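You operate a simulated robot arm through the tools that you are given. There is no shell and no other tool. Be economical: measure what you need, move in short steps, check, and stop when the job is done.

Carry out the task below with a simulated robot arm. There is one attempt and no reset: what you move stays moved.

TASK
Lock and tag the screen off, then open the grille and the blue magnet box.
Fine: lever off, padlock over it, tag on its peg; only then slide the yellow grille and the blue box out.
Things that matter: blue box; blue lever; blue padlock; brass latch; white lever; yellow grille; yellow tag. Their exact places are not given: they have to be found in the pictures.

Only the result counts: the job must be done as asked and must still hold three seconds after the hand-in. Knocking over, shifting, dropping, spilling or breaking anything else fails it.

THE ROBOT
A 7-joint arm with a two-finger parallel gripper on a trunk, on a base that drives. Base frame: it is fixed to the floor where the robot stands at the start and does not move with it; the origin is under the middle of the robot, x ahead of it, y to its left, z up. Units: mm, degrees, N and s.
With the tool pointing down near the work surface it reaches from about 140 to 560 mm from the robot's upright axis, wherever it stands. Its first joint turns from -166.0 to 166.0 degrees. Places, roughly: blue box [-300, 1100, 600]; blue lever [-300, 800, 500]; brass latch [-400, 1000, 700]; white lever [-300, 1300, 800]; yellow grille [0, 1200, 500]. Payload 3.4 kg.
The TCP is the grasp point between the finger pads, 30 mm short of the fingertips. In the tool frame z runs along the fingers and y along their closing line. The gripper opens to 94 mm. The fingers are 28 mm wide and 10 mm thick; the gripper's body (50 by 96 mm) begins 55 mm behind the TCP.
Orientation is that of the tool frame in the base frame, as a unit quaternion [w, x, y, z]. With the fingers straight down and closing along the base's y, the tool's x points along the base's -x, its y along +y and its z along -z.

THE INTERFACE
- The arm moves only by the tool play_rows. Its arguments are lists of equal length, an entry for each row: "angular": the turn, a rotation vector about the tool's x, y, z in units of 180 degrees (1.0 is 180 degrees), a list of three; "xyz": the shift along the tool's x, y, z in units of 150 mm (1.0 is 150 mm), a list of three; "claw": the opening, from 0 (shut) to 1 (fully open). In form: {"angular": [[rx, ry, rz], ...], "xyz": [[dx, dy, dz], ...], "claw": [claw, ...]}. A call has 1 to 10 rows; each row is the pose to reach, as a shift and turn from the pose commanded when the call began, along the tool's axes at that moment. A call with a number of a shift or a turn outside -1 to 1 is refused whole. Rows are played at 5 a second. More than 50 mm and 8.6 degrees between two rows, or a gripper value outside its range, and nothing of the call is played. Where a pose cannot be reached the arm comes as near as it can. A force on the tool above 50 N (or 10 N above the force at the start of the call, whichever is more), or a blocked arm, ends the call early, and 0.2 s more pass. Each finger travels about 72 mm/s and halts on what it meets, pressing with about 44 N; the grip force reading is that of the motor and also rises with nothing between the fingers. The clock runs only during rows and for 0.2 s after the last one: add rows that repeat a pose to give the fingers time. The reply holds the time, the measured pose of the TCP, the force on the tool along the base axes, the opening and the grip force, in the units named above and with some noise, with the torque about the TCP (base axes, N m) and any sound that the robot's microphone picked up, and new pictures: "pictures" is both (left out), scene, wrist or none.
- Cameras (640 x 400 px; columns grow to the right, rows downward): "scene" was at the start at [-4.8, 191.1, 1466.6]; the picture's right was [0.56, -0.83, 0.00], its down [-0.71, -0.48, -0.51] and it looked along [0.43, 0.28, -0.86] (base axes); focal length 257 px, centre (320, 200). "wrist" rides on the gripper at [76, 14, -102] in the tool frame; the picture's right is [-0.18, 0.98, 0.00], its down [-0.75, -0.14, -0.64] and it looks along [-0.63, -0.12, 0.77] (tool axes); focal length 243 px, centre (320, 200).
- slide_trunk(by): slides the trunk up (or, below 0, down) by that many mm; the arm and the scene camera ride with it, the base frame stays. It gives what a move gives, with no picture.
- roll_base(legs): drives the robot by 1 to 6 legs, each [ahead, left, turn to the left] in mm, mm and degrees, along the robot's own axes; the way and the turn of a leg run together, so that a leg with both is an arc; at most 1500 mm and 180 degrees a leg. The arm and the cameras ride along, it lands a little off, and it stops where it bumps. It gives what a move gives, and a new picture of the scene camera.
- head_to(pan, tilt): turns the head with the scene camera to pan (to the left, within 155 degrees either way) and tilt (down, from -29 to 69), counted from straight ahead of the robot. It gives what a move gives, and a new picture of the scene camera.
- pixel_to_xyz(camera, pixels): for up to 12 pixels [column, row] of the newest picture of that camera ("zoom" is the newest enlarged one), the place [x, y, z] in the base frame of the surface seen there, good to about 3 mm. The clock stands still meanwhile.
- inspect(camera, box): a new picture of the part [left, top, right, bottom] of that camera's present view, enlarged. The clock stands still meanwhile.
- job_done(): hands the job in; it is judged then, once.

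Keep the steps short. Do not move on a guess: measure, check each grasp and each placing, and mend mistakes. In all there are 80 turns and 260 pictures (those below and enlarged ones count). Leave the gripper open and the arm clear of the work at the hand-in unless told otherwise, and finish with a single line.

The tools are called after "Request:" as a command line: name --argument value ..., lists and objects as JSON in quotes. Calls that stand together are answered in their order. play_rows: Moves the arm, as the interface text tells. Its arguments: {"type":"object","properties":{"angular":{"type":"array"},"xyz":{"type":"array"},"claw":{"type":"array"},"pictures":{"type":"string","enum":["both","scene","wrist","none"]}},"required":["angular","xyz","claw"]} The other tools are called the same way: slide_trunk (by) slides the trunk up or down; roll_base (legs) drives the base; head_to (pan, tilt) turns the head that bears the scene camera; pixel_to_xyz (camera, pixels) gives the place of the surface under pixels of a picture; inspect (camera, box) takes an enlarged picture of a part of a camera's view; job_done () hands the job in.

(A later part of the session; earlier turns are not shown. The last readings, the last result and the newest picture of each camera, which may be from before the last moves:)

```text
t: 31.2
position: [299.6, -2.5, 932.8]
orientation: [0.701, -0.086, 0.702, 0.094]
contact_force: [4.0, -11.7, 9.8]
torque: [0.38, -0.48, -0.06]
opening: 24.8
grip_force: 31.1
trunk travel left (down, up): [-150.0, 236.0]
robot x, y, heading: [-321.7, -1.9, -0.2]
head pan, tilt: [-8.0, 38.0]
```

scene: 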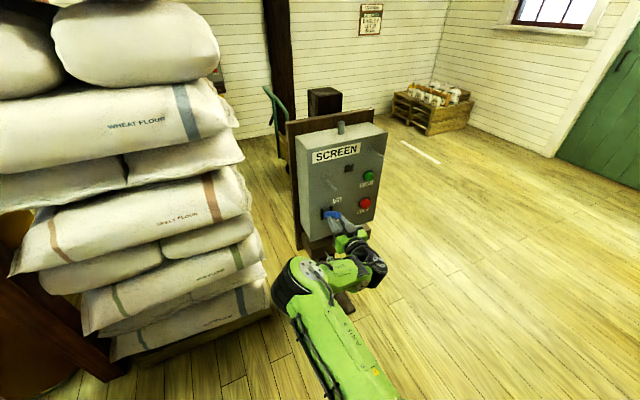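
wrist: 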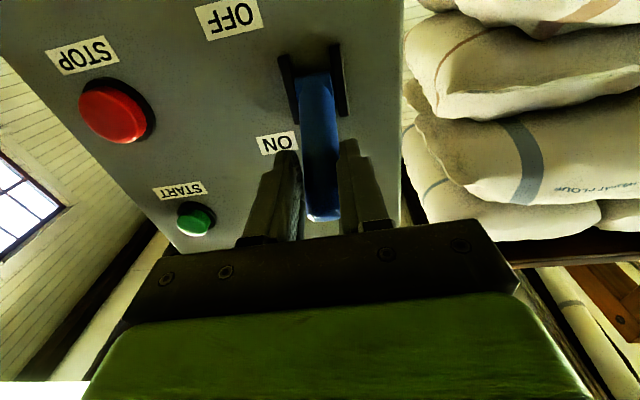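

The lever follows. Continuing the arc down.

Request:
play_rows --angular '[[0, 0, 0], [0, 0, 0], [0, 0, 0], [0, 0, 0], [0, 0, 0], [0, 0, 0]]' --xyz '[[0.105, -0.01, -0.023], [0.213, -0.02, -0.019], [0.316, -0.02, 0.014], [0.407, -0.02, 0.072], [0.48, -0.02, 0.151], [0.516, -0.02, 0.214]]' --claw '[0.1, 0.1, 0.1, 0.1, 0.1, 0.1]'

```text
t: 32.6
position: [330.6, 4.8, 854.8]
orientation: [0.701, -0.086, 0.702, 0.096]
contact_force: [0.1, 0.5, 0.3]
torque: [-0.01, -0.01, 0.03]
opening: 9.3
grip_force: 0.0
trunk travel left (down, up): [-150.0, 236.0]
robot x, y, heading: [-314.7, 2.1, -0.3]
head pan, tilt: [-8.0, 38.0]
```

scene: 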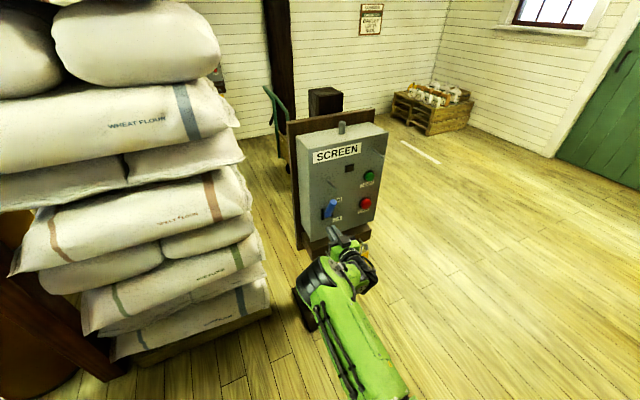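
wrist: 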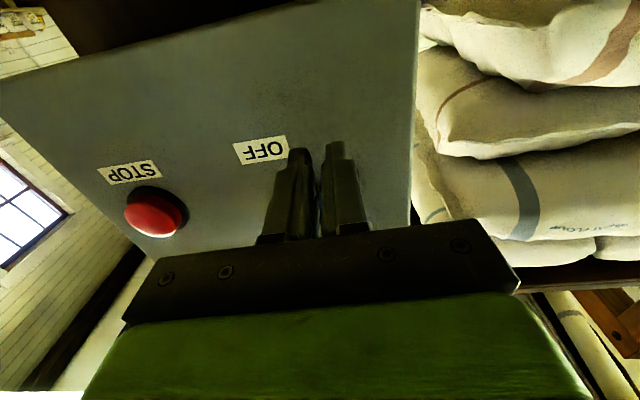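

The fingers slipped off and the lever sprang back up to ON. I'll back off and measure the pivot better.

Request:
play_rows --angular '[[0, 0, 0], [0, 0, 0], [0, 0, 0]]' --xyz '[[0, 0, -0.25], [0, 0, -0.5], [0, 0, -0.75]]' --claw '[0.1, 0.1, 0.1]'

Request:
inspect --camera "wrist" --box '[180, 0, 400, 200]'

Request:
inspect --camera "scene" --box '[300, 170, 380, 230]'

```text
t: 33.4
position: [221.7, -25.6, 855.0]
orientation: [0.701, -0.087, 0.701, 0.097]
contact_force: [-0.9, -0.3, -0.1]
torque: [0.0, -0.03, 0.0]
opening: 9.4
grip_force: 0.1
trunk travel left (down, up): [-150.0, 236.0]
robot x, y, heading: [-317.1, -0.7, 0.0]
head pan, tilt: [-8.0, 38.0]
```

scene: 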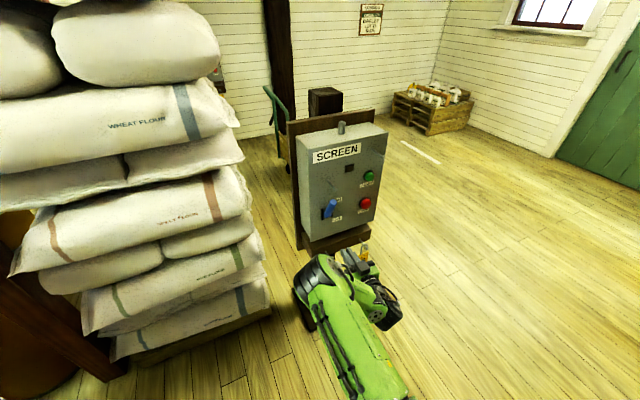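
wrist: 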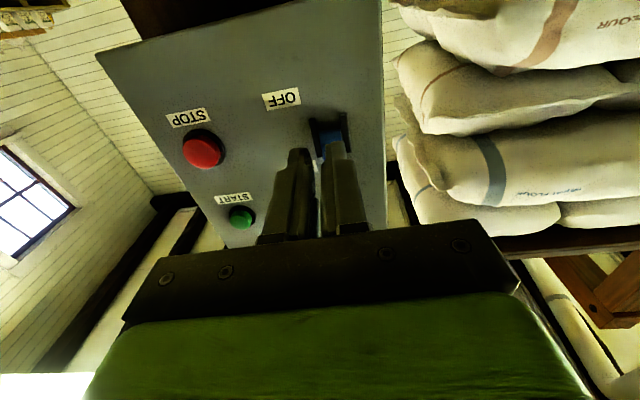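

```text
2.00 times, centred on (290, 100) of wrist
```

zoom: 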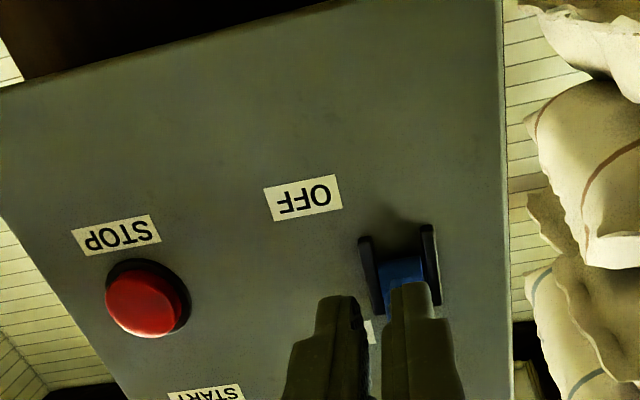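

```text
6.67 times, centred on (340, 200) of scene
```

zoom: 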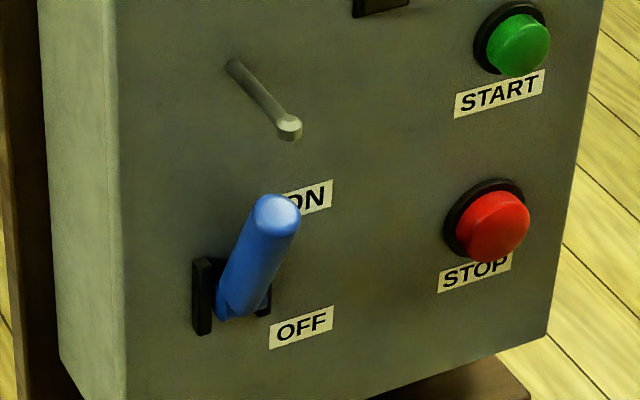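

Request:
pixel_to_xyz --camera "zoom" --pixels '[[310, 205], [300, 328], [275, 220], [245, 275], [235, 300], [205, 265], [205, 325], [232, 318], [280, 265], [270, 310]]'

Request:
pixel_to_xyz --camera "wrist" --pixels '[[310, 122], [347, 115], [313, 150], [328, 122], [345, 130], [328, 135], [282, 98]]'

```text
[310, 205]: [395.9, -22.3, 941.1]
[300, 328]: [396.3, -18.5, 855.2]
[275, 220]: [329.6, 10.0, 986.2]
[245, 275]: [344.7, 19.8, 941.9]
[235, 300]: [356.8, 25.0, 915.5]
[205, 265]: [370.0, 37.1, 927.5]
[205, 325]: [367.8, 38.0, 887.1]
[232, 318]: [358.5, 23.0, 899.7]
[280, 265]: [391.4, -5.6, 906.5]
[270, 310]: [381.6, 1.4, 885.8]
```

```text
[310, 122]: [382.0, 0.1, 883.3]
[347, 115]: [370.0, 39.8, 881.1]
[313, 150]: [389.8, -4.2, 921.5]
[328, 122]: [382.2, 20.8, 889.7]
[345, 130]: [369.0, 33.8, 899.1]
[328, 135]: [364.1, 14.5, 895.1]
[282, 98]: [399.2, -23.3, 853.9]
```

The pivot is at about z 900 and the lever is longer than I assumed (about 92 mm). I'll go up and regrip, with the lever further out in the pads.

Request:
play_rows --angular '[[0, 0, 0], [0, 0, 0], [0, 0, 0], [0, 0, 0], [0, 0, 0], [0, 0, 0]]' --xyz '[[-0.224, 0, 0], [-0.448, 0, 0], [-0.673, 0, 0], [-0.673, 0, 0.25], [-0.673, 0, 0.5], [-0.673, 0, 0.736]]' --claw '[0.6, 0.8, 0.8, 0.8, 0.8, 0.8]' --pictures "wrist"

Request:
play_rows --angular '[[0, 0, 0], [0, 0, 0], [0, 0, 0], [0, 0, 0]]' --xyz '[[0, 0, 0], [0, 0, 0], [0, 0, 0], [0, 0, 0]]' --claw '[0, 0, 0, 0]' --pictures "wrist"

```text
t: 34.8
position: [330.5, 2.3, 953.9]
orientation: [0.7, -0.088, 0.702, 0.097]
contact_force: [0.6, -0.1, -0.2]
torque: [0.02, -0.02, 0.01]
opening: 75.0
grip_force: 0.1
trunk travel left (down, up): [-150.0, 236.0]
robot x, y, heading: [-319.7, -1.9, -0.0]
head pan, tilt: [-8.0, 38.0]
```

wrist: 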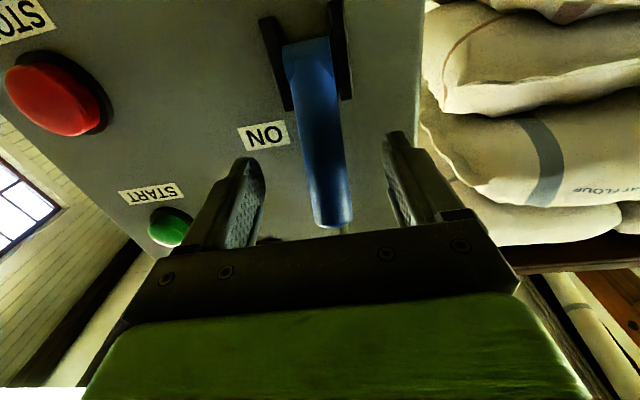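

```text
t: 35.8
position: [330.6, 6.3, 954.7]
orientation: [0.701, -0.088, 0.701, 0.098]
contact_force: [-4.4, 11.4, -2.4]
torque: [0.34, 0.1, 0.46]
opening: 24.3
grip_force: 45.3
trunk travel left (down, up): [-150.0, 236.0]
robot x, y, heading: [-317.4, -0.9, 0.0]
head pan, tilt: [-8.0, 38.0]
```

wrist: 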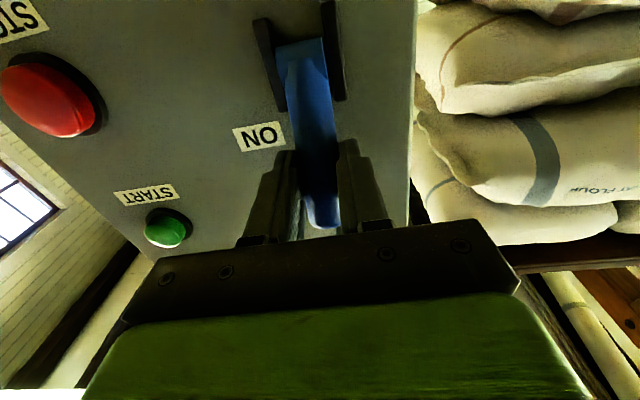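

Firm grip (24 mm). Now the corrected full arc down.

Request:
play_rows --angular '[[0, 0, 0], [0, 0, 0], [0, 0, 0], [0, 0, 0], [0, 0, 0], [0, 0, 0], [0, 0, 0], [0, 0, 0], [0, 0, 0], [0, 0, 0]]' --xyz '[[0.055, 0.02, -0.085], [0.134, 0.02, -0.157], [0.23, 0.02, -0.207], [0.335, 0.02, -0.231], [0.443, 0.02, -0.226], [0.546, 0.02, -0.193], [0.637, 0.02, -0.135], [0.71, 0.02, -0.056], [0.743, 0.02, 0.0], [0.743, 0.02, 0.0]]' --claw '[0, 0, 0, 0, 0, 0, 0, 0, 0, 0]'

```text
t: 38.0
position: [328.2, 6.8, 843.0]
orientation: [0.7, -0.087, 0.702, 0.098]
contact_force: [0.9, -0.4, 0.4]
torque: [-0.03, 0.01, 0.0]
opening: 0.3
grip_force: 33.3
trunk travel left (down, up): [-150.0, 236.0]
robot x, y, heading: [-316.7, -4.1, -0.0]
head pan, tilt: [-8.0, 38.0]
```

scene: 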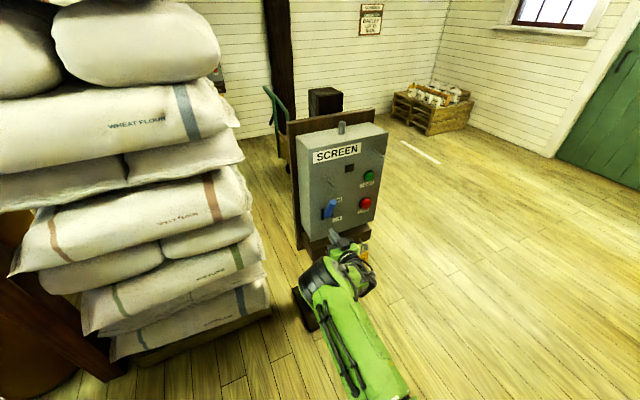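
wrist: 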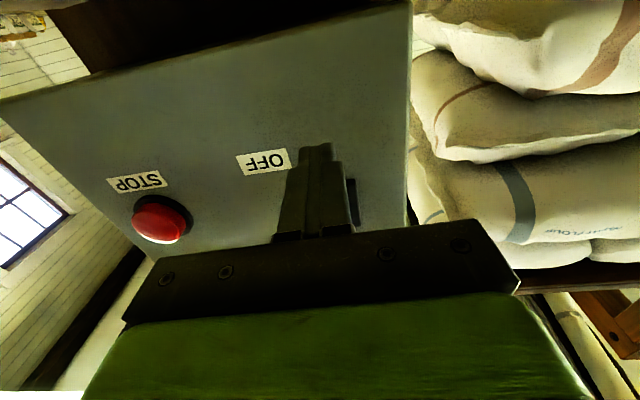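

It slipped again and sprang back. I'll instead push down on the tip from above with closed fingers: retract and rise first.

Request:
play_rows --angular '[[0, 0, 0], [0, 0, 0], [0, 0, 0], [0, 0, 0], [0, 0, 0]]' --xyz '[[0, 0, -0.26], [0, 0, -0.525], [-0.33, 0, -0.525], [-0.66, 0, -0.525], [-0.99, 0, -0.525]]' --claw '[0, 0, 0, 0, 0]' --pictures "none"

Request:
play_rows --angular '[[0, 0, 0], [0, 0, 0], [0, 0, 0]]' --xyz '[[-0.183, -0.01, 0], [-0.183, -0.01, 0.23], [-0.183, -0.01, 0.455]]' --claw '[0, 0, 0]'

Request:
inspect --camera "scene" --box '[290, 140, 390, 240]'

```text
t: 39.2
position: [250.7, -15.0, 994.2]
orientation: [0.701, -0.086, 0.701, 0.095]
contact_force: [0.5, -0.8, 0.0]
torque: [-0.01, -0.03, -0.04]
opening: 0.1
grip_force: 32.9
trunk travel left (down, up): [-150.0, 236.0]
robot x, y, heading: [-316.9, -0.3, 0.1]
head pan, tilt: [-8.0, 38.0]
```

```text
t: 40.0
position: [318.0, 0.9, 1020.5]
orientation: [0.701, -0.087, 0.702, 0.096]
contact_force: [0.5, -0.6, -0.5]
torque: [-0.03, -0.01, 0.04]
opening: 0.0
grip_force: 32.8
trunk travel left (down, up): [-150.0, 236.0]
robot x, y, heading: [-315.6, -0.4, 0.0]
head pan, tilt: [-8.0, 38.0]
```

scene: 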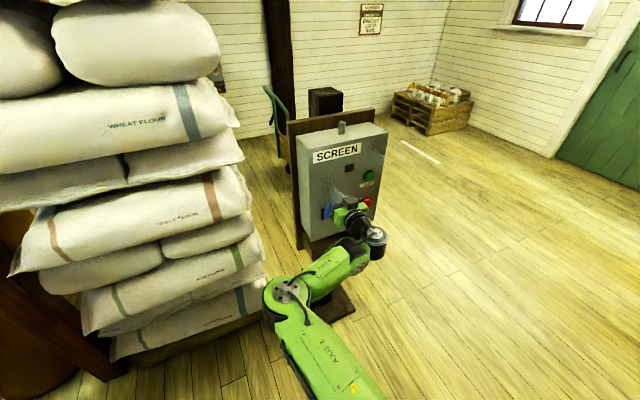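
wrist: 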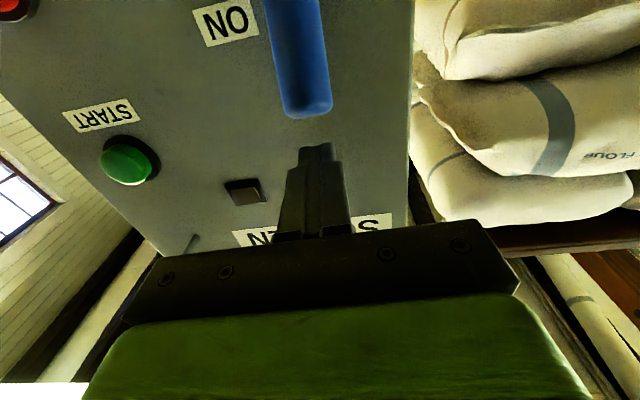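

```text
4.00 times, centred on (340, 190) of scene
```

zoom: 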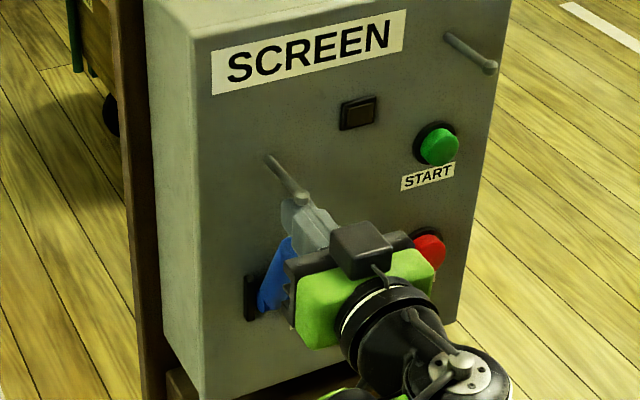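

Fingers sit above the lever tip and below the pin. Pushing down, backing out a little at horizontal, and following it to OFF.

Request:
play_rows --angular '[[0, 0, 0], [0, 0, 0], [0, 0, 0], [0, 0, 0], [0, 0, 0], [0, 0, 0], [0, 0, 0], [0, 0, 0], [0, 0, 0]]' --xyz '[[0.16, 0.01, 0], [0.32, 0.01, 0], [0.48, 0.01, 0], [0.62, 0.01, -0.08], [0.65, 0.01, -0.229], [0.78, 0.01, -0.227], [0.913, 0.01, -0.178], [1.0, 0.01, -0.087], [1.0, 0.01, -0.087]]' --claw '[0, 0, 0, 0, 0, 0, 0, 0, 0]'

Request:
inspect --camera "scene" --box '[290, 140, 390, 240]'

```text
t: 40.6
position: [317.1, 2.2, 1002.3]
orientation: [0.713, -0.097, 0.689, 0.089]
contact_force: [-11.6, -1.0, 33.8]
torque: [0.2, -0.59, 0.41]
opening: 0.0
grip_force: 32.9
trunk travel left (down, up): [-150.0, 236.0]
robot x, y, heading: [-315.8, 6.1, -0.0]
head pan, tilt: [-8.0, 38.0]
stopped in row 2: the force on the tool passed its limit at 60 N (the readings are from after the stop); the commanded pose is now the measured one
```

scene: 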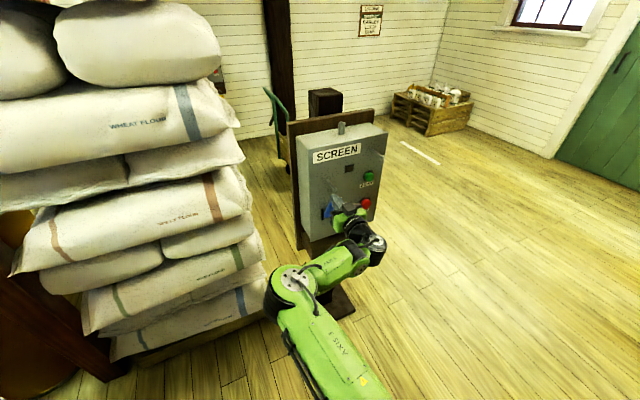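
wrist: 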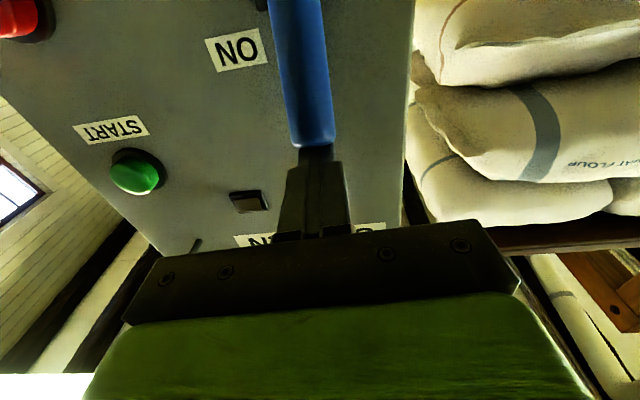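

```text
4.00 times, centred on (340, 190) of scene
```

zoom: 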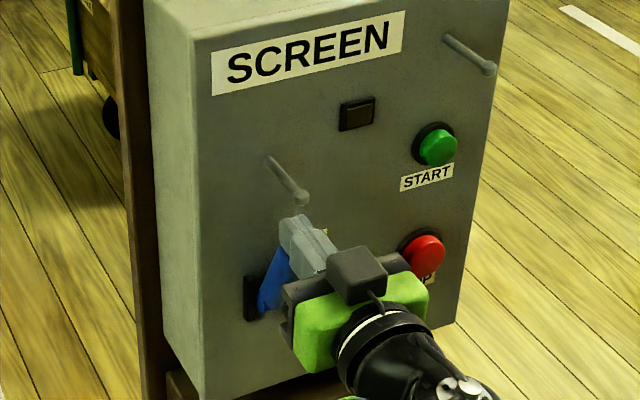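

Pushing straight down jams against the tip (friction). Pitching the hand 30° downward gives an outward-and-down push. I'll retract and pitch.

Request:
play_rows --angular '[[0, 0, 0], [0, 0, 0], [0, 0.044, 0], [0, 0.088, 0], [0, 0.132, 0], [0, 0.177, 0]]' --xyz '[[0, 0, -0.267], [0, 0, -0.533], [-0.075, 0, -0.49], [-0.15, 0, -0.45], [-0.225, 0, -0.41], [-0.3, 0, -0.36]]' --claw '[0, 0, 0, 0, 0, 0]'

```text
t: 42.0
position: [266.5, -13.0, 1036.3]
orientation: [0.488, -0.113, 0.863, 0.062]
contact_force: [-0.1, 0.1, 0.2]
torque: [0.01, -0.01, 0.03]
opening: 0.1
grip_force: 32.6
trunk travel left (down, up): [-150.0, 236.0]
robot x, y, heading: [-320.5, -3.7, -0.0]
head pan, tilt: [-8.0, 38.0]
```

scene: 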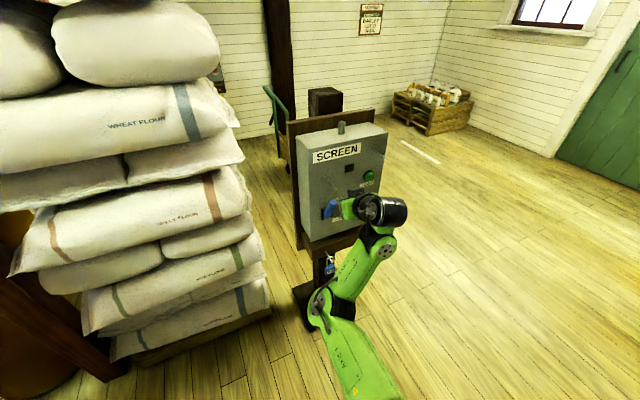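
wrist: 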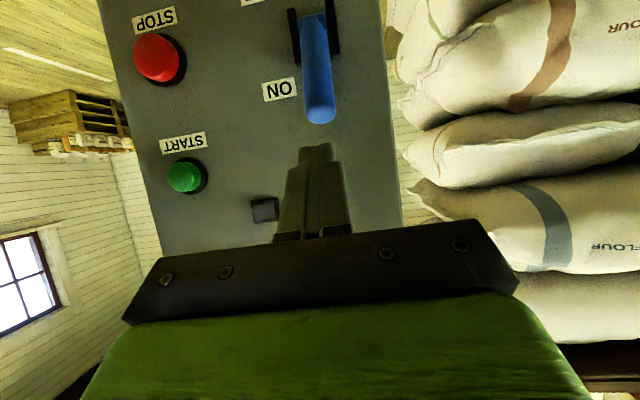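

Lever is in line (tip at pixel (321,115)). Moving in over the tip, under the pin.

Request:
play_rows --angular '[[0, 0, 0], [0, 0, 0], [0, 0, 0]]' --xyz '[[-0.06, 0.013, 0], [-0.06, 0.013, 0.25], [-0.06, 0.013, 0.489]]' --claw '[0, 0, 0]' --pictures "wrist"

Request:
inspect --camera "scene" --box '[290, 140, 390, 240]'

```text
t: 42.8
position: [330.0, 5.4, 1011.1]
orientation: [0.491, -0.114, 0.862, 0.062]
contact_force: [1.0, -0.3, 5.3]
torque: [0.07, -0.33, -0.05]
opening: 0.0
grip_force: 33.3
trunk travel left (down, up): [-150.0, 236.0]
robot x, y, heading: [-314.1, 1.5, -0.1]
head pan, tilt: [-8.0, 38.0]
```

wrist: 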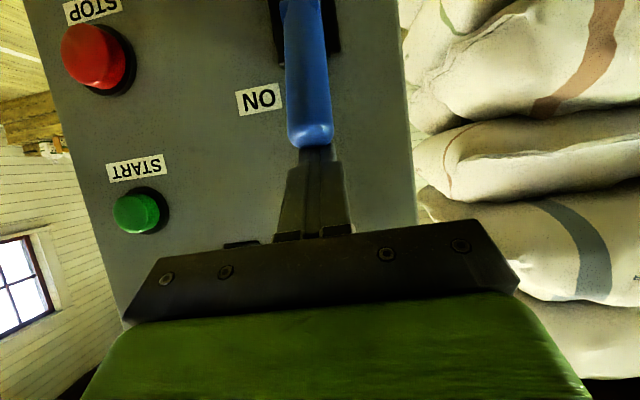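

```text
4.00 times, centred on (340, 190) of scene
```

zoom: 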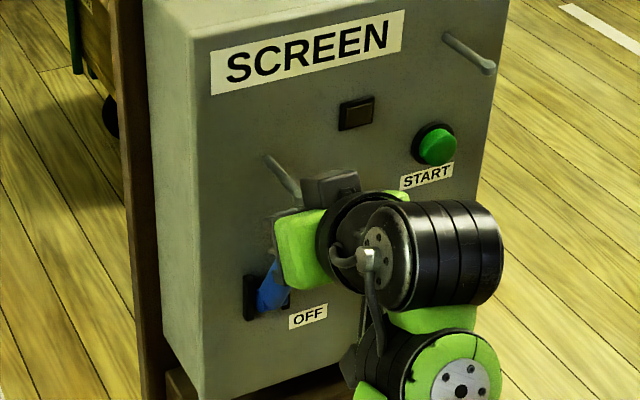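

Just touching the tip (5 N). Now the push path.

Request:
play_rows --angular '[[0, 0, 0], [0, 0, 0], [0, 0, 0], [0, 0, 0], [0, 0, 0], [0, 0, 0], [0, 0, 0], [0, 0, 0], [0, 0, 0]]' --xyz '[[0.07, 0, -0.01], [0.147, 0, -0.015], [0.322, 0, -0.007], [0.463, 0, -0.005], [0.595, 0, 0.043], [0.7, 0, 0.135], [0.77, 0, 0.26], [0.79, 0, 0.357], [0.795, 0, 0.41]]' --claw '[0, 0, 0, 0, 0, 0, 0, 0, 0]' --pictures "wrist"

Request:
inspect --camera "scene" --box '[290, 140, 390, 240]'

```text
t: 44.8
position: [291.9, -11.6, 908.6]
orientation: [0.505, -0.123, 0.85, 0.083]
contact_force: [0.1, -0.9, -0.5]
torque: [0.01, 0.0, -0.01]
opening: 0.0
grip_force: 33.0
out of reach, approached as far as the arm can: row 5, 6, 7, 8, 9
trunk travel left (down, up): [-150.0, 236.0]
robot x, y, heading: [-320.5, 1.9, -0.1]
head pan, tilt: [-8.0, 38.0]
```

wrist: 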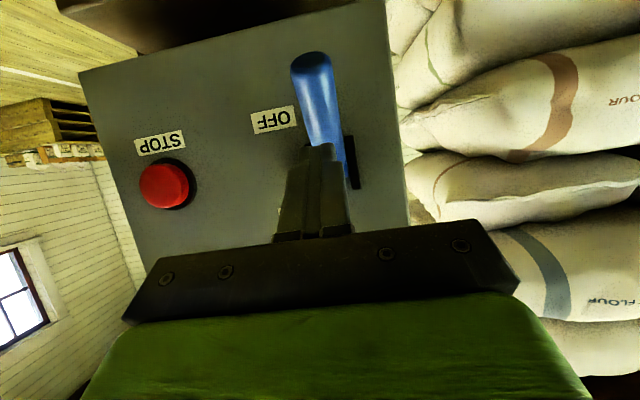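

```text
4.00 times, centred on (340, 190) of scene
```

zoom: 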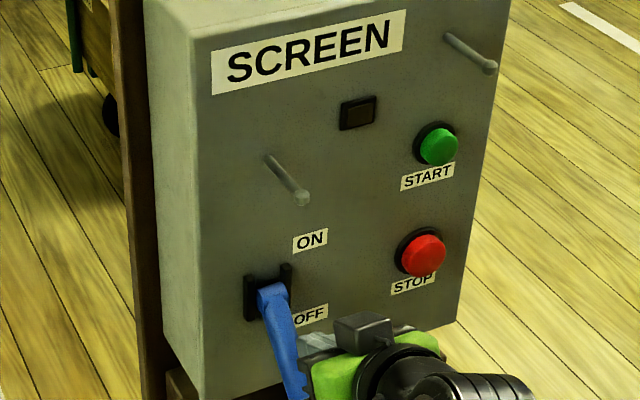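

The lever snapped down to OFF. Now I'll retract and level the hand again.

Request:
play_rows --angular '[[0, 0, 0], [0, 0, 0], [0, -0.043, 0], [0, -0.086, 0], [0, -0.129, 0], [0, -0.172, 0]]' --xyz '[[0, 0, -0.2], [0, 0, -0.5], [0, 0, -0.6], [0, 0, -0.7], [0, 0, -0.8], [0, 0, -0.9]]' --claw '[0, 0, 0, 0.4, 0.8, 0.8]' --pictures "scene"

```text
t: 46.2
position: [210.3, -25.5, 943.3]
orientation: [0.703, -0.091, 0.7, 0.091]
contact_force: [-1.2, 1.3, -0.3]
torque: [-0.02, 0.01, 0.0]
opening: 75.5
grip_force: 0.0
out of reach, approached as far as the arm can: row 1
trunk travel left (down, up): [-150.0, 236.0]
robot x, y, heading: [-319.6, -0.7, -0.1]
head pan, tilt: [-8.0, 38.0]
```

scene: 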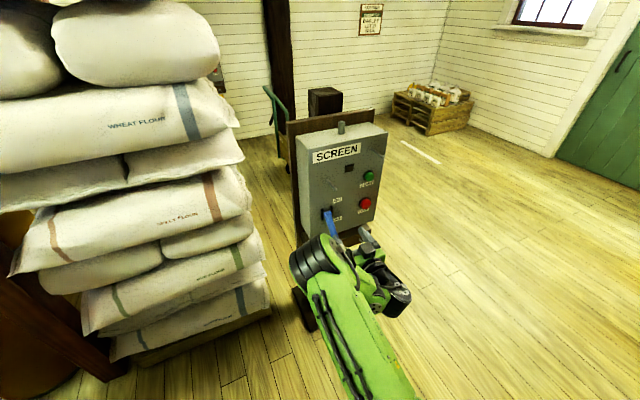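

Level again. Lower the trunk by 150 and the arm toward the padlock height.

Request:
slide_trunk --by -150

Request:
play_rows --angular '[[0, 0, 0], [0, 0, 0], [0, 0, 0], [0, 0, 0]]' --xyz '[[0.28, 0, 0], [0.56, 0, 0], [0.84, 0, 0], [1.0, 0.023, 0]]' --claw '[0.8, 0.8, 0.8, 0.8]'

```text
t: 47.9
position: [211.4, -24.9, 792.7]
orientation: [0.702, -0.092, 0.701, 0.091]
contact_force: [0.1, -1.2, -0.4]
torque: [-0.01, 0.01, -0.02]
opening: 75.1
grip_force: 0.0
trunk travel left (down, up): [0.0, 386.0]
robot x, y, heading: [-316.7, -0.8, 0.0]
head pan, tilt: [-8.0, 38.0]
```

```text
t: 48.9
position: [212.7, -23.0, 641.3]
orientation: [0.702, -0.093, 0.701, 0.091]
contact_force: [0.1, 0.3, 0.9]
torque: [0.03, -0.02, -0.02]
opening: 75.3
grip_force: 0.0
trunk travel left (down, up): [0.0, 386.0]
robot x, y, heading: [-318.8, -1.5, 0.3]
head pan, tilt: [-8.0, 38.0]
```

scene: 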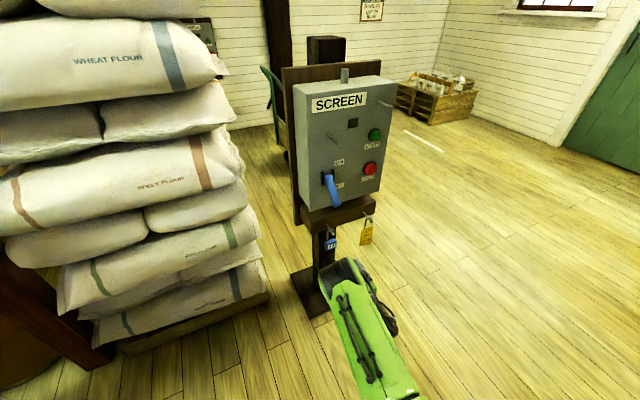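
wrist: 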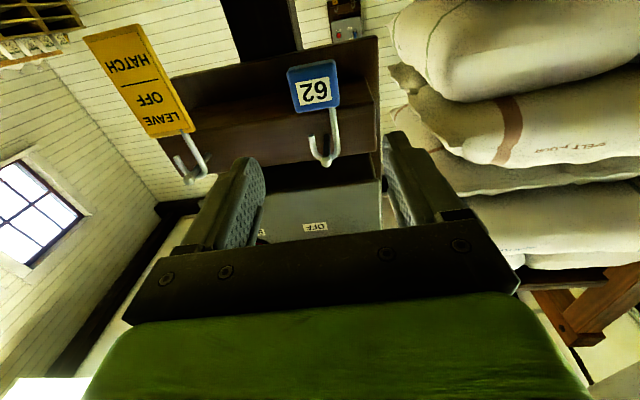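

Request:
inspect --camera "wrist" --box '[240, 40, 400, 190]'

Request:
pixel_to_xyz --camera "zoom" --pixels '[[225, 135], [310, 120], [350, 225], [222, 240], [290, 200], [360, 330], [325, 475], [300, 280], [360, 280]]'

Request:
inspect --camera "scene" --box '[310, 200, 390, 270]'

```text
2.67 times, centred on (320, 115) of wrist
```

zoom: 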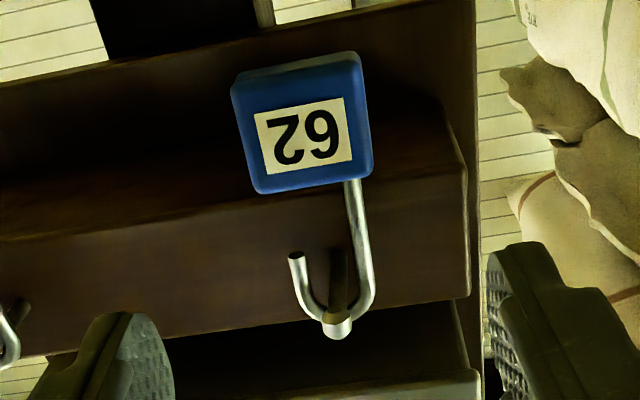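

```text
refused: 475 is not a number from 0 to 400
```

```text
5.71 times, centred on (350, 235) of scene
```

zoom: 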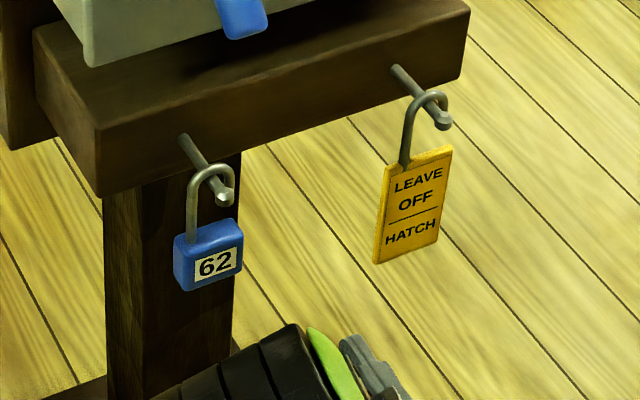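

The padlock is an open J hook, with the opening on the right. I'll measure it.

Request:
pixel_to_xyz --camera "zoom" --pixels '[[192, 215], [208, 170], [228, 188], [232, 197], [205, 232], [240, 225], [178, 240], [243, 262], [190, 288], [190, 180]]'

Request:
pixel_to_xyz --camera "wrist" --pixels '[[317, 103], [314, 121], [333, 125], [324, 162], [291, 78], [293, 104], [336, 98], [330, 60], [300, 70], [315, 155]]'

```text
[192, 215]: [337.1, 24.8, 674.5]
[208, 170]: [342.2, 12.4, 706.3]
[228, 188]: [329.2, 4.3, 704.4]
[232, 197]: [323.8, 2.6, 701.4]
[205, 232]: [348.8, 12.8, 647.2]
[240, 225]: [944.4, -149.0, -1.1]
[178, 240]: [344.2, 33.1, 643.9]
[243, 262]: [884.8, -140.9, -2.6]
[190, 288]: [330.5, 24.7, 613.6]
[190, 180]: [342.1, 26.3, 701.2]
```

```text
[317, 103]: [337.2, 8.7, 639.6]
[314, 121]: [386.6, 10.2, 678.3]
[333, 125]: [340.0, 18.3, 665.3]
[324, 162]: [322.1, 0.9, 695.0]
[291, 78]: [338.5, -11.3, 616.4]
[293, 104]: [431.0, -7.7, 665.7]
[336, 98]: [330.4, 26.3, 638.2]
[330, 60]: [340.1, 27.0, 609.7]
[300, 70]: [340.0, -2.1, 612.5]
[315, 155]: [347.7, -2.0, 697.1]
```

Body spans z 608–647, 38 mm wide. I'll go in at z 625 with the fingers straddling it.

Request:
play_rows --angular '[[0, 0, 0], [0, 0, 0], [0, 0, 0], [0, 0, 0]]' --xyz '[[0.107, 0, 0], [0.107, 0, 0.3], [0.107, 0, 0.6], [0.107, 0, 0.89]]' --claw '[0.8, 0.8, 0.8, 0.8]'

Request:
inspect --camera "scene" --box '[300, 200, 400, 280]'

```text
t: 49.9
position: [339.9, 13.1, 629.6]
orientation: [0.701, -0.092, 0.701, 0.09]
contact_force: [-0.4, -0.3, -0.3]
torque: [-0.02, -0.02, 0.01]
opening: 75.3
grip_force: 0.0
trunk travel left (down, up): [0.0, 386.0]
robot x, y, heading: [-318.4, 2.0, -0.1]
head pan, tilt: [-8.0, 38.0]
```

scene: 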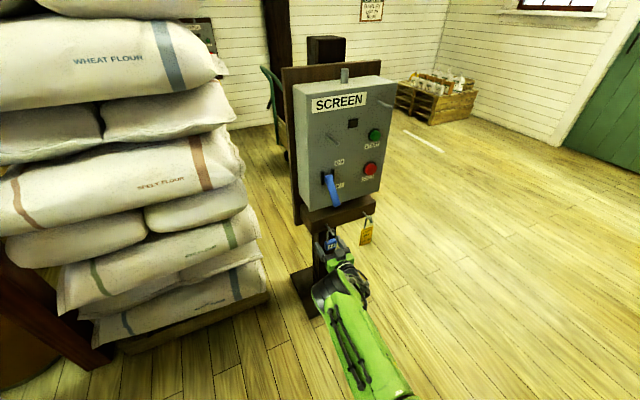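
wrist: 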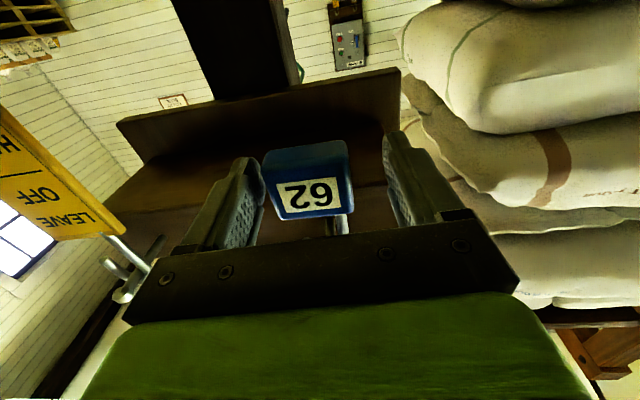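

```text
5.00 times, centred on (350, 240) of scene
```

zoom: 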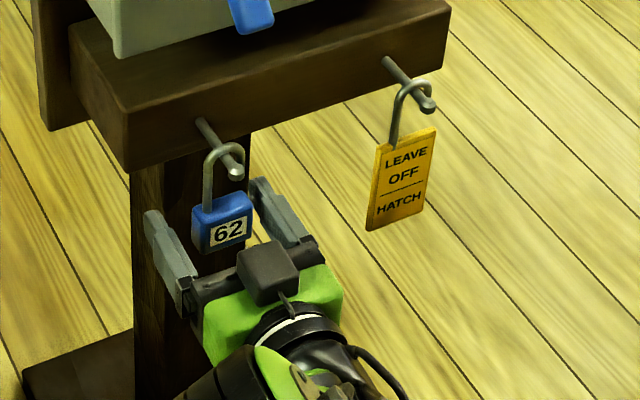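

Padlock body is between the fingers. Centre by 3 mm and close.

Request:
play_rows --angular '[[0, 0, 0], [0, 0, 0], [0, 0, 0], [0, 0, 0], [0, 0, 0]]' --xyz '[[0, -0.02, 0], [0, -0.02, 0], [0, -0.02, 0], [0, -0.02, 0], [0, -0.02, 0]]' --claw '[0.8, 0.2, 0.2, 0.2, 0.2]'

Request:
inspect --camera "scene" --box '[300, 200, 400, 280]'

```text
t: 51.1
position: [341.3, 9.9, 629.6]
orientation: [0.701, -0.092, 0.701, 0.091]
contact_force: [0.7, 0.4, -0.1]
torque: [-0.02, 0.06, 0.0]
opening: 47.4
grip_force: 44.0
trunk travel left (down, up): [0.0, 386.0]
robot x, y, heading: [-316.0, -1.3, 0.1]
head pan, tilt: [-8.0, 38.0]
```

scene: 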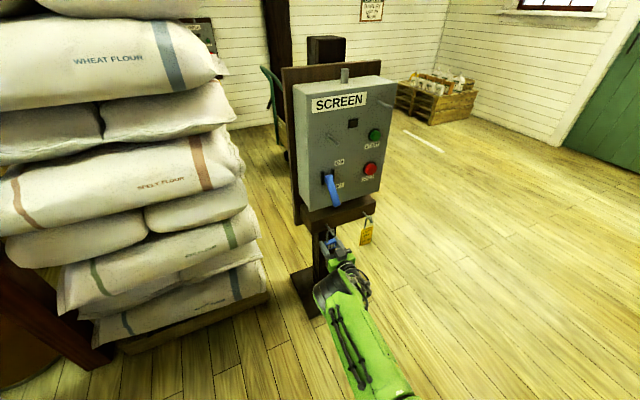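
wrist: 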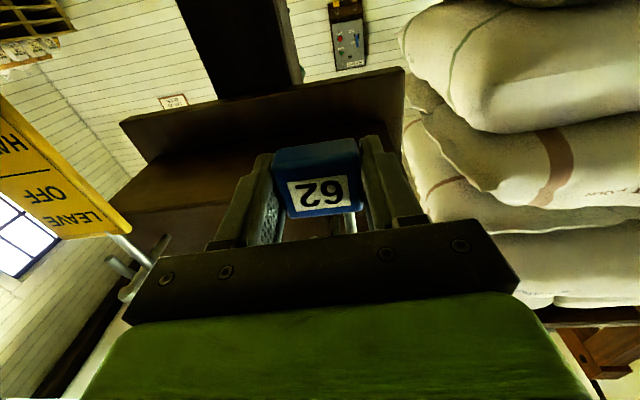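

```text
5.00 times, centred on (350, 240) of scene
```

zoom: 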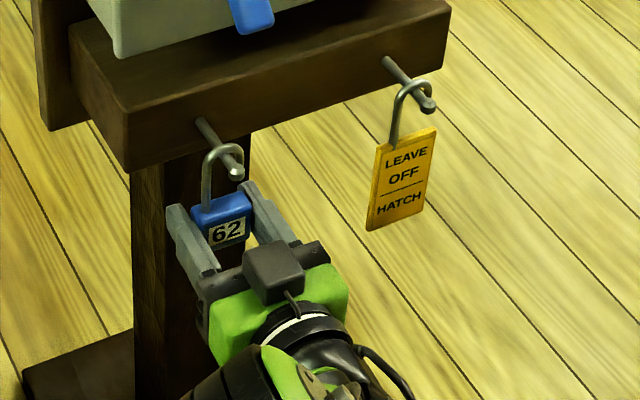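

Gripped (47 mm). Lift 36 mm and check the hook against the pin.

Request:
play_rows --angular '[[0, 0, 0], [0, 0, 0], [0, 0, 0]]' --xyz '[[-0.08, 0, 0], [-0.16, 0, 0], [-0.24, 0, 0]]' --claw '[0.2, 0.2, 0.2]' --pictures "wrist"

Request:
inspect --camera "scene" --box '[310, 210, 370, 260]'

Request:
inspect --camera "wrist" --box '[250, 130, 400, 240]'

```text
t: 51.9
position: [339.6, 9.1, 664.2]
orientation: [0.702, -0.092, 0.701, 0.09]
contact_force: [-0.1, -0.4, -1.8]
torque: [-0.02, -0.02, 0.01]
opening: 47.5
grip_force: 44.2
trunk travel left (down, up): [0.0, 386.0]
robot x, y, heading: [-316.2, -0.4, -0.4]
head pan, tilt: [-8.0, 38.0]
```

wrist: 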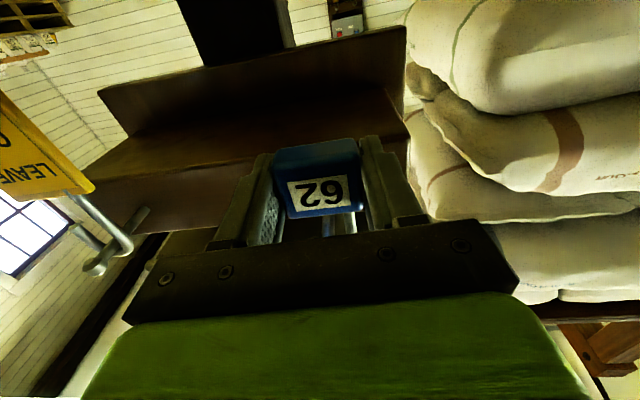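

```text
8.00 times, centred on (340, 235) of scene
```

zoom: 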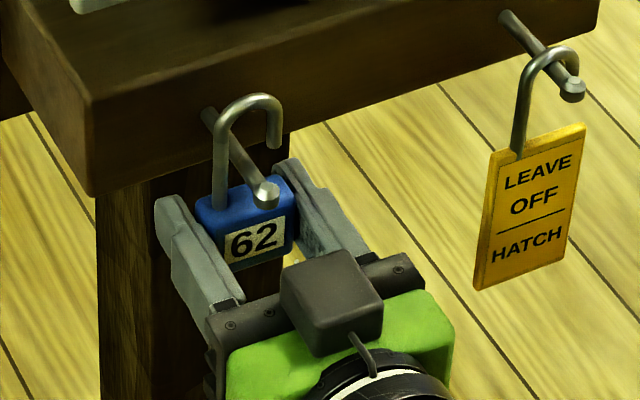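

```text
3.64 times, centred on (325, 185) of wrist
```

zoom: 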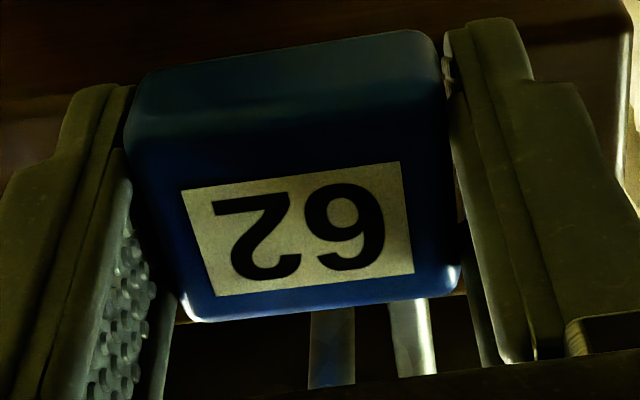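

Request:
pixel_to_xyz --camera "wrist" --pixels '[[320, 150], [338, 228]]'

Request:
inspect --camera "scene" --box '[310, 210, 370, 260]'

Request:
pixel_to_xyz --camera "zoom" --pixels '[[276, 143], [275, 125], [250, 98], [222, 150], [217, 200], [240, 160], [265, 192], [205, 115], [270, 190], [205, 200], [285, 175]]'

```text
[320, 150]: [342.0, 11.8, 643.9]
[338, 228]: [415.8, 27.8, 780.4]
```

```text
8.00 times, centred on (340, 235) of scene
```

zoom: 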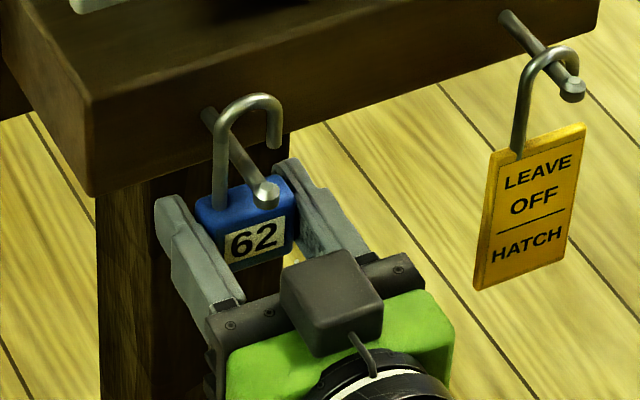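

```text
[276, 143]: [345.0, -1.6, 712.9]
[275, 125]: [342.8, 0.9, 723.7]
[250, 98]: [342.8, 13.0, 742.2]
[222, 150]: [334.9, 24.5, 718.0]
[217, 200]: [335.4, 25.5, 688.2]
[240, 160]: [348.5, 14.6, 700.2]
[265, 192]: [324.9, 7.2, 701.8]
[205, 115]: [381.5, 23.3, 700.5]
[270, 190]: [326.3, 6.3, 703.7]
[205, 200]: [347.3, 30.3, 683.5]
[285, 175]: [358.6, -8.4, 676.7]
```

Hook end bottom at z 711, pin top at 705, body top 684: the pin is in the gap. Raise 3 mm, slide left 33 mm, then back out.

Request:
play_rows --angular '[[0, 0, 0], [0, 0, 0], [0, 0, 0], [0, 0, 0], [0, 0, 0]]' --xyz '[[-0.02, 0, 0], [-0.02, 0.11, 0], [-0.02, 0.22, 0], [-0.02, 0.22, -0.28], [-0.02, 0.22, -0.56]]' --claw '[0.2, 0.2, 0.2, 0.2, 0.2]' --pictures "wrist"

Request:
inspect --camera "scene" --box '[290, 200, 390, 280]'

```text
t: 53.1
position: [251.9, 17.4, 664.4]
orientation: [0.702, -0.092, 0.701, 0.091]
contact_force: [0.8, 0.0, -1.1]
torque: [0.02, -0.02, 0.03]
opening: 47.5
grip_force: 44.0
trunk travel left (down, up): [0.0, 386.0]
robot x, y, heading: [-314.7, 1.1, -0.2]
head pan, tilt: [-8.0, 38.0]
```

wrist: 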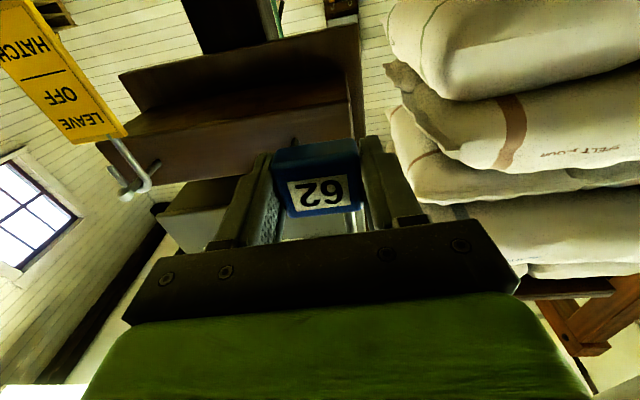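

```text
5.00 times, centred on (340, 240) of scene
```

zoom: 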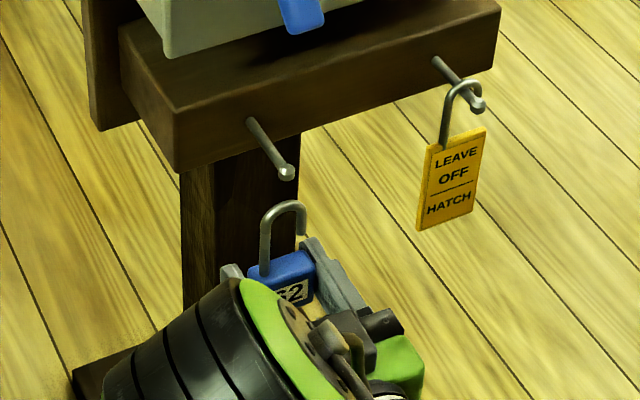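

The padlock is free. I'll raise the trunk by 344 mm so the same relative motion fits the upper pin.

Request:
slide_trunk --by 344

Request:
head_to --pan -8 --tilt 50

Request:
inspect --camera "scene" --box '[270, 110, 390, 220]'

```text
t: 56.5
position: [253.1, 20.7, 1009.2]
orientation: [0.701, -0.093, 0.701, 0.092]
contact_force: [0.5, 0.0, -1.8]
torque: [0.0, 0.03, 0.04]
opening: 48.0
grip_force: 43.6
trunk travel left (down, up): [-344.0, 42.0]
robot x, y, heading: [-317.1, -1.2, 0.1]
head pan, tilt: [-8.0, 38.0]
```

```text
t: 57.2
position: [253.3, 19.0, 1008.4]
orientation: [0.702, -0.093, 0.701, 0.091]
contact_force: [0.1, 0.4, -0.4]
torque: [0.0, 0.0, -0.03]
opening: 47.8
grip_force: 44.0
trunk travel left (down, up): [-344.0, 42.0]
robot x, y, heading: [-317.5, 4.9, -0.2]
head pan, tilt: [-8.0, 50.0]
```

scene: 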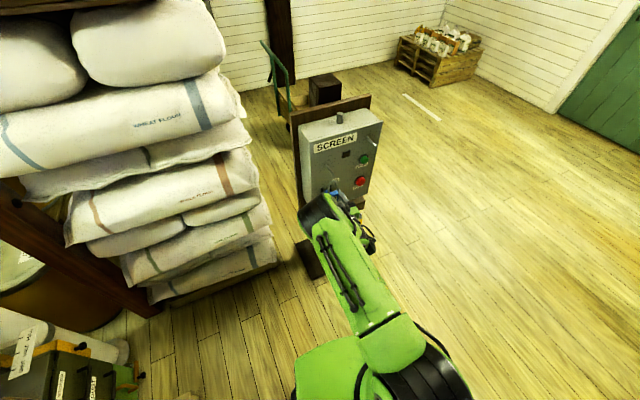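

```text
3.64 times, centred on (330, 165) of scene
```

zoom: 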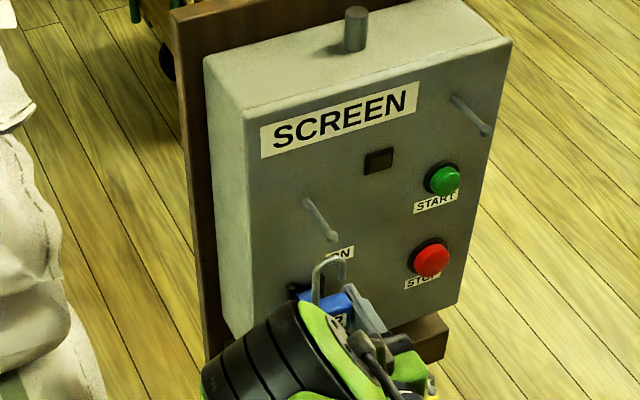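

Measuring the upper pin and the hook in this view.

Request:
inspect --camera "scene" --box '[310, 160, 360, 210]'

Request:
pixel_to_xyz --camera "scene" --pixels '[[325, 168], [328, 172], [329, 174], [327, 181], [330, 183]]'

```text
8.00 times, centred on (335, 185) of scene
```

zoom: 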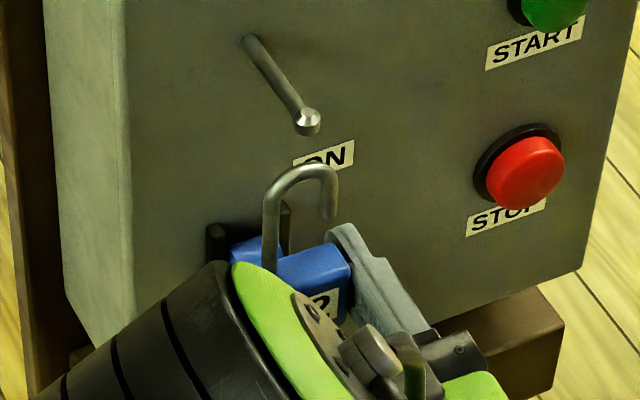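

```text
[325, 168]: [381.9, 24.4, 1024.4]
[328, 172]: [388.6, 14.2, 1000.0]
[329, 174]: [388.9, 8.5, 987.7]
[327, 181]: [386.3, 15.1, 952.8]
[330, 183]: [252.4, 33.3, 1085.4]
```

Request:
pixel_to_xyz --camera "zoom" --pixels '[[250, 42], [278, 82], [306, 118], [307, 125], [328, 210], [270, 200], [305, 172], [305, 265], [330, 260]]'

```text
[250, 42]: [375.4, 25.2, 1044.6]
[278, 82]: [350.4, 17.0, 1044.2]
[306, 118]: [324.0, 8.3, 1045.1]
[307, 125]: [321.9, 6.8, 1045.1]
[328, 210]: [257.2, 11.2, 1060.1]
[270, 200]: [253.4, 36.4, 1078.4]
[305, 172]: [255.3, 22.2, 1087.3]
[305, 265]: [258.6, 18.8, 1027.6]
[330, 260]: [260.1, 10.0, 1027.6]
```

Pin top at z 1045; hook end bottom about 1056; body top 1028. Heights fit: forward, then right.

Request:
play_rows --angular '[[0, 0, 0], [0, 0, 0], [0, 0, 0], [0, 0, 0]]' --xyz '[[0, 0, 0.29], [0, 0, 0.58], [0, -0.11, 0.58], [0, -0.215, 0.58]]' --claw '[0.2, 0.2, 0.2, 0.2]' --pictures "wrist"

Request:
inspect --camera "scene" --box '[310, 150, 360, 200]'

```text
t: 58.2
position: [344.8, 9.6, 1009.6]
orientation: [0.702, -0.092, 0.701, 0.091]
contact_force: [0.3, -0.3, -1.2]
torque: [-0.03, 0.01, 0.03]
opening: 47.7
grip_force: 43.8
trunk travel left (down, up): [-344.0, 42.0]
robot x, y, heading: [-317.5, 0.7, -0.1]
head pan, tilt: [-8.0, 50.0]
```

wrist: 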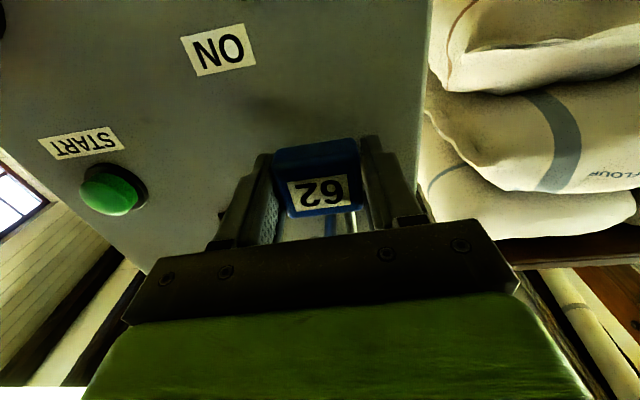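

```text
8.00 times, centred on (335, 175) of scene
```

zoom: 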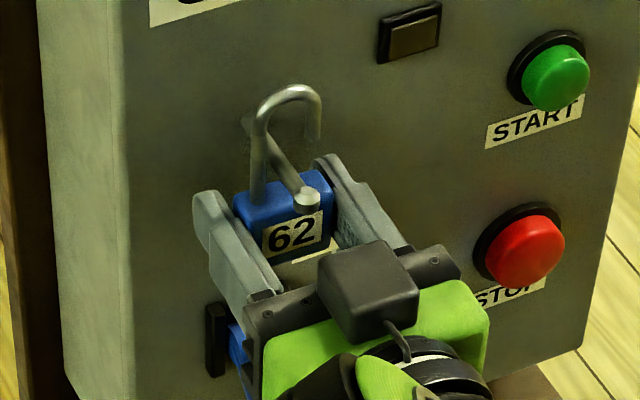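

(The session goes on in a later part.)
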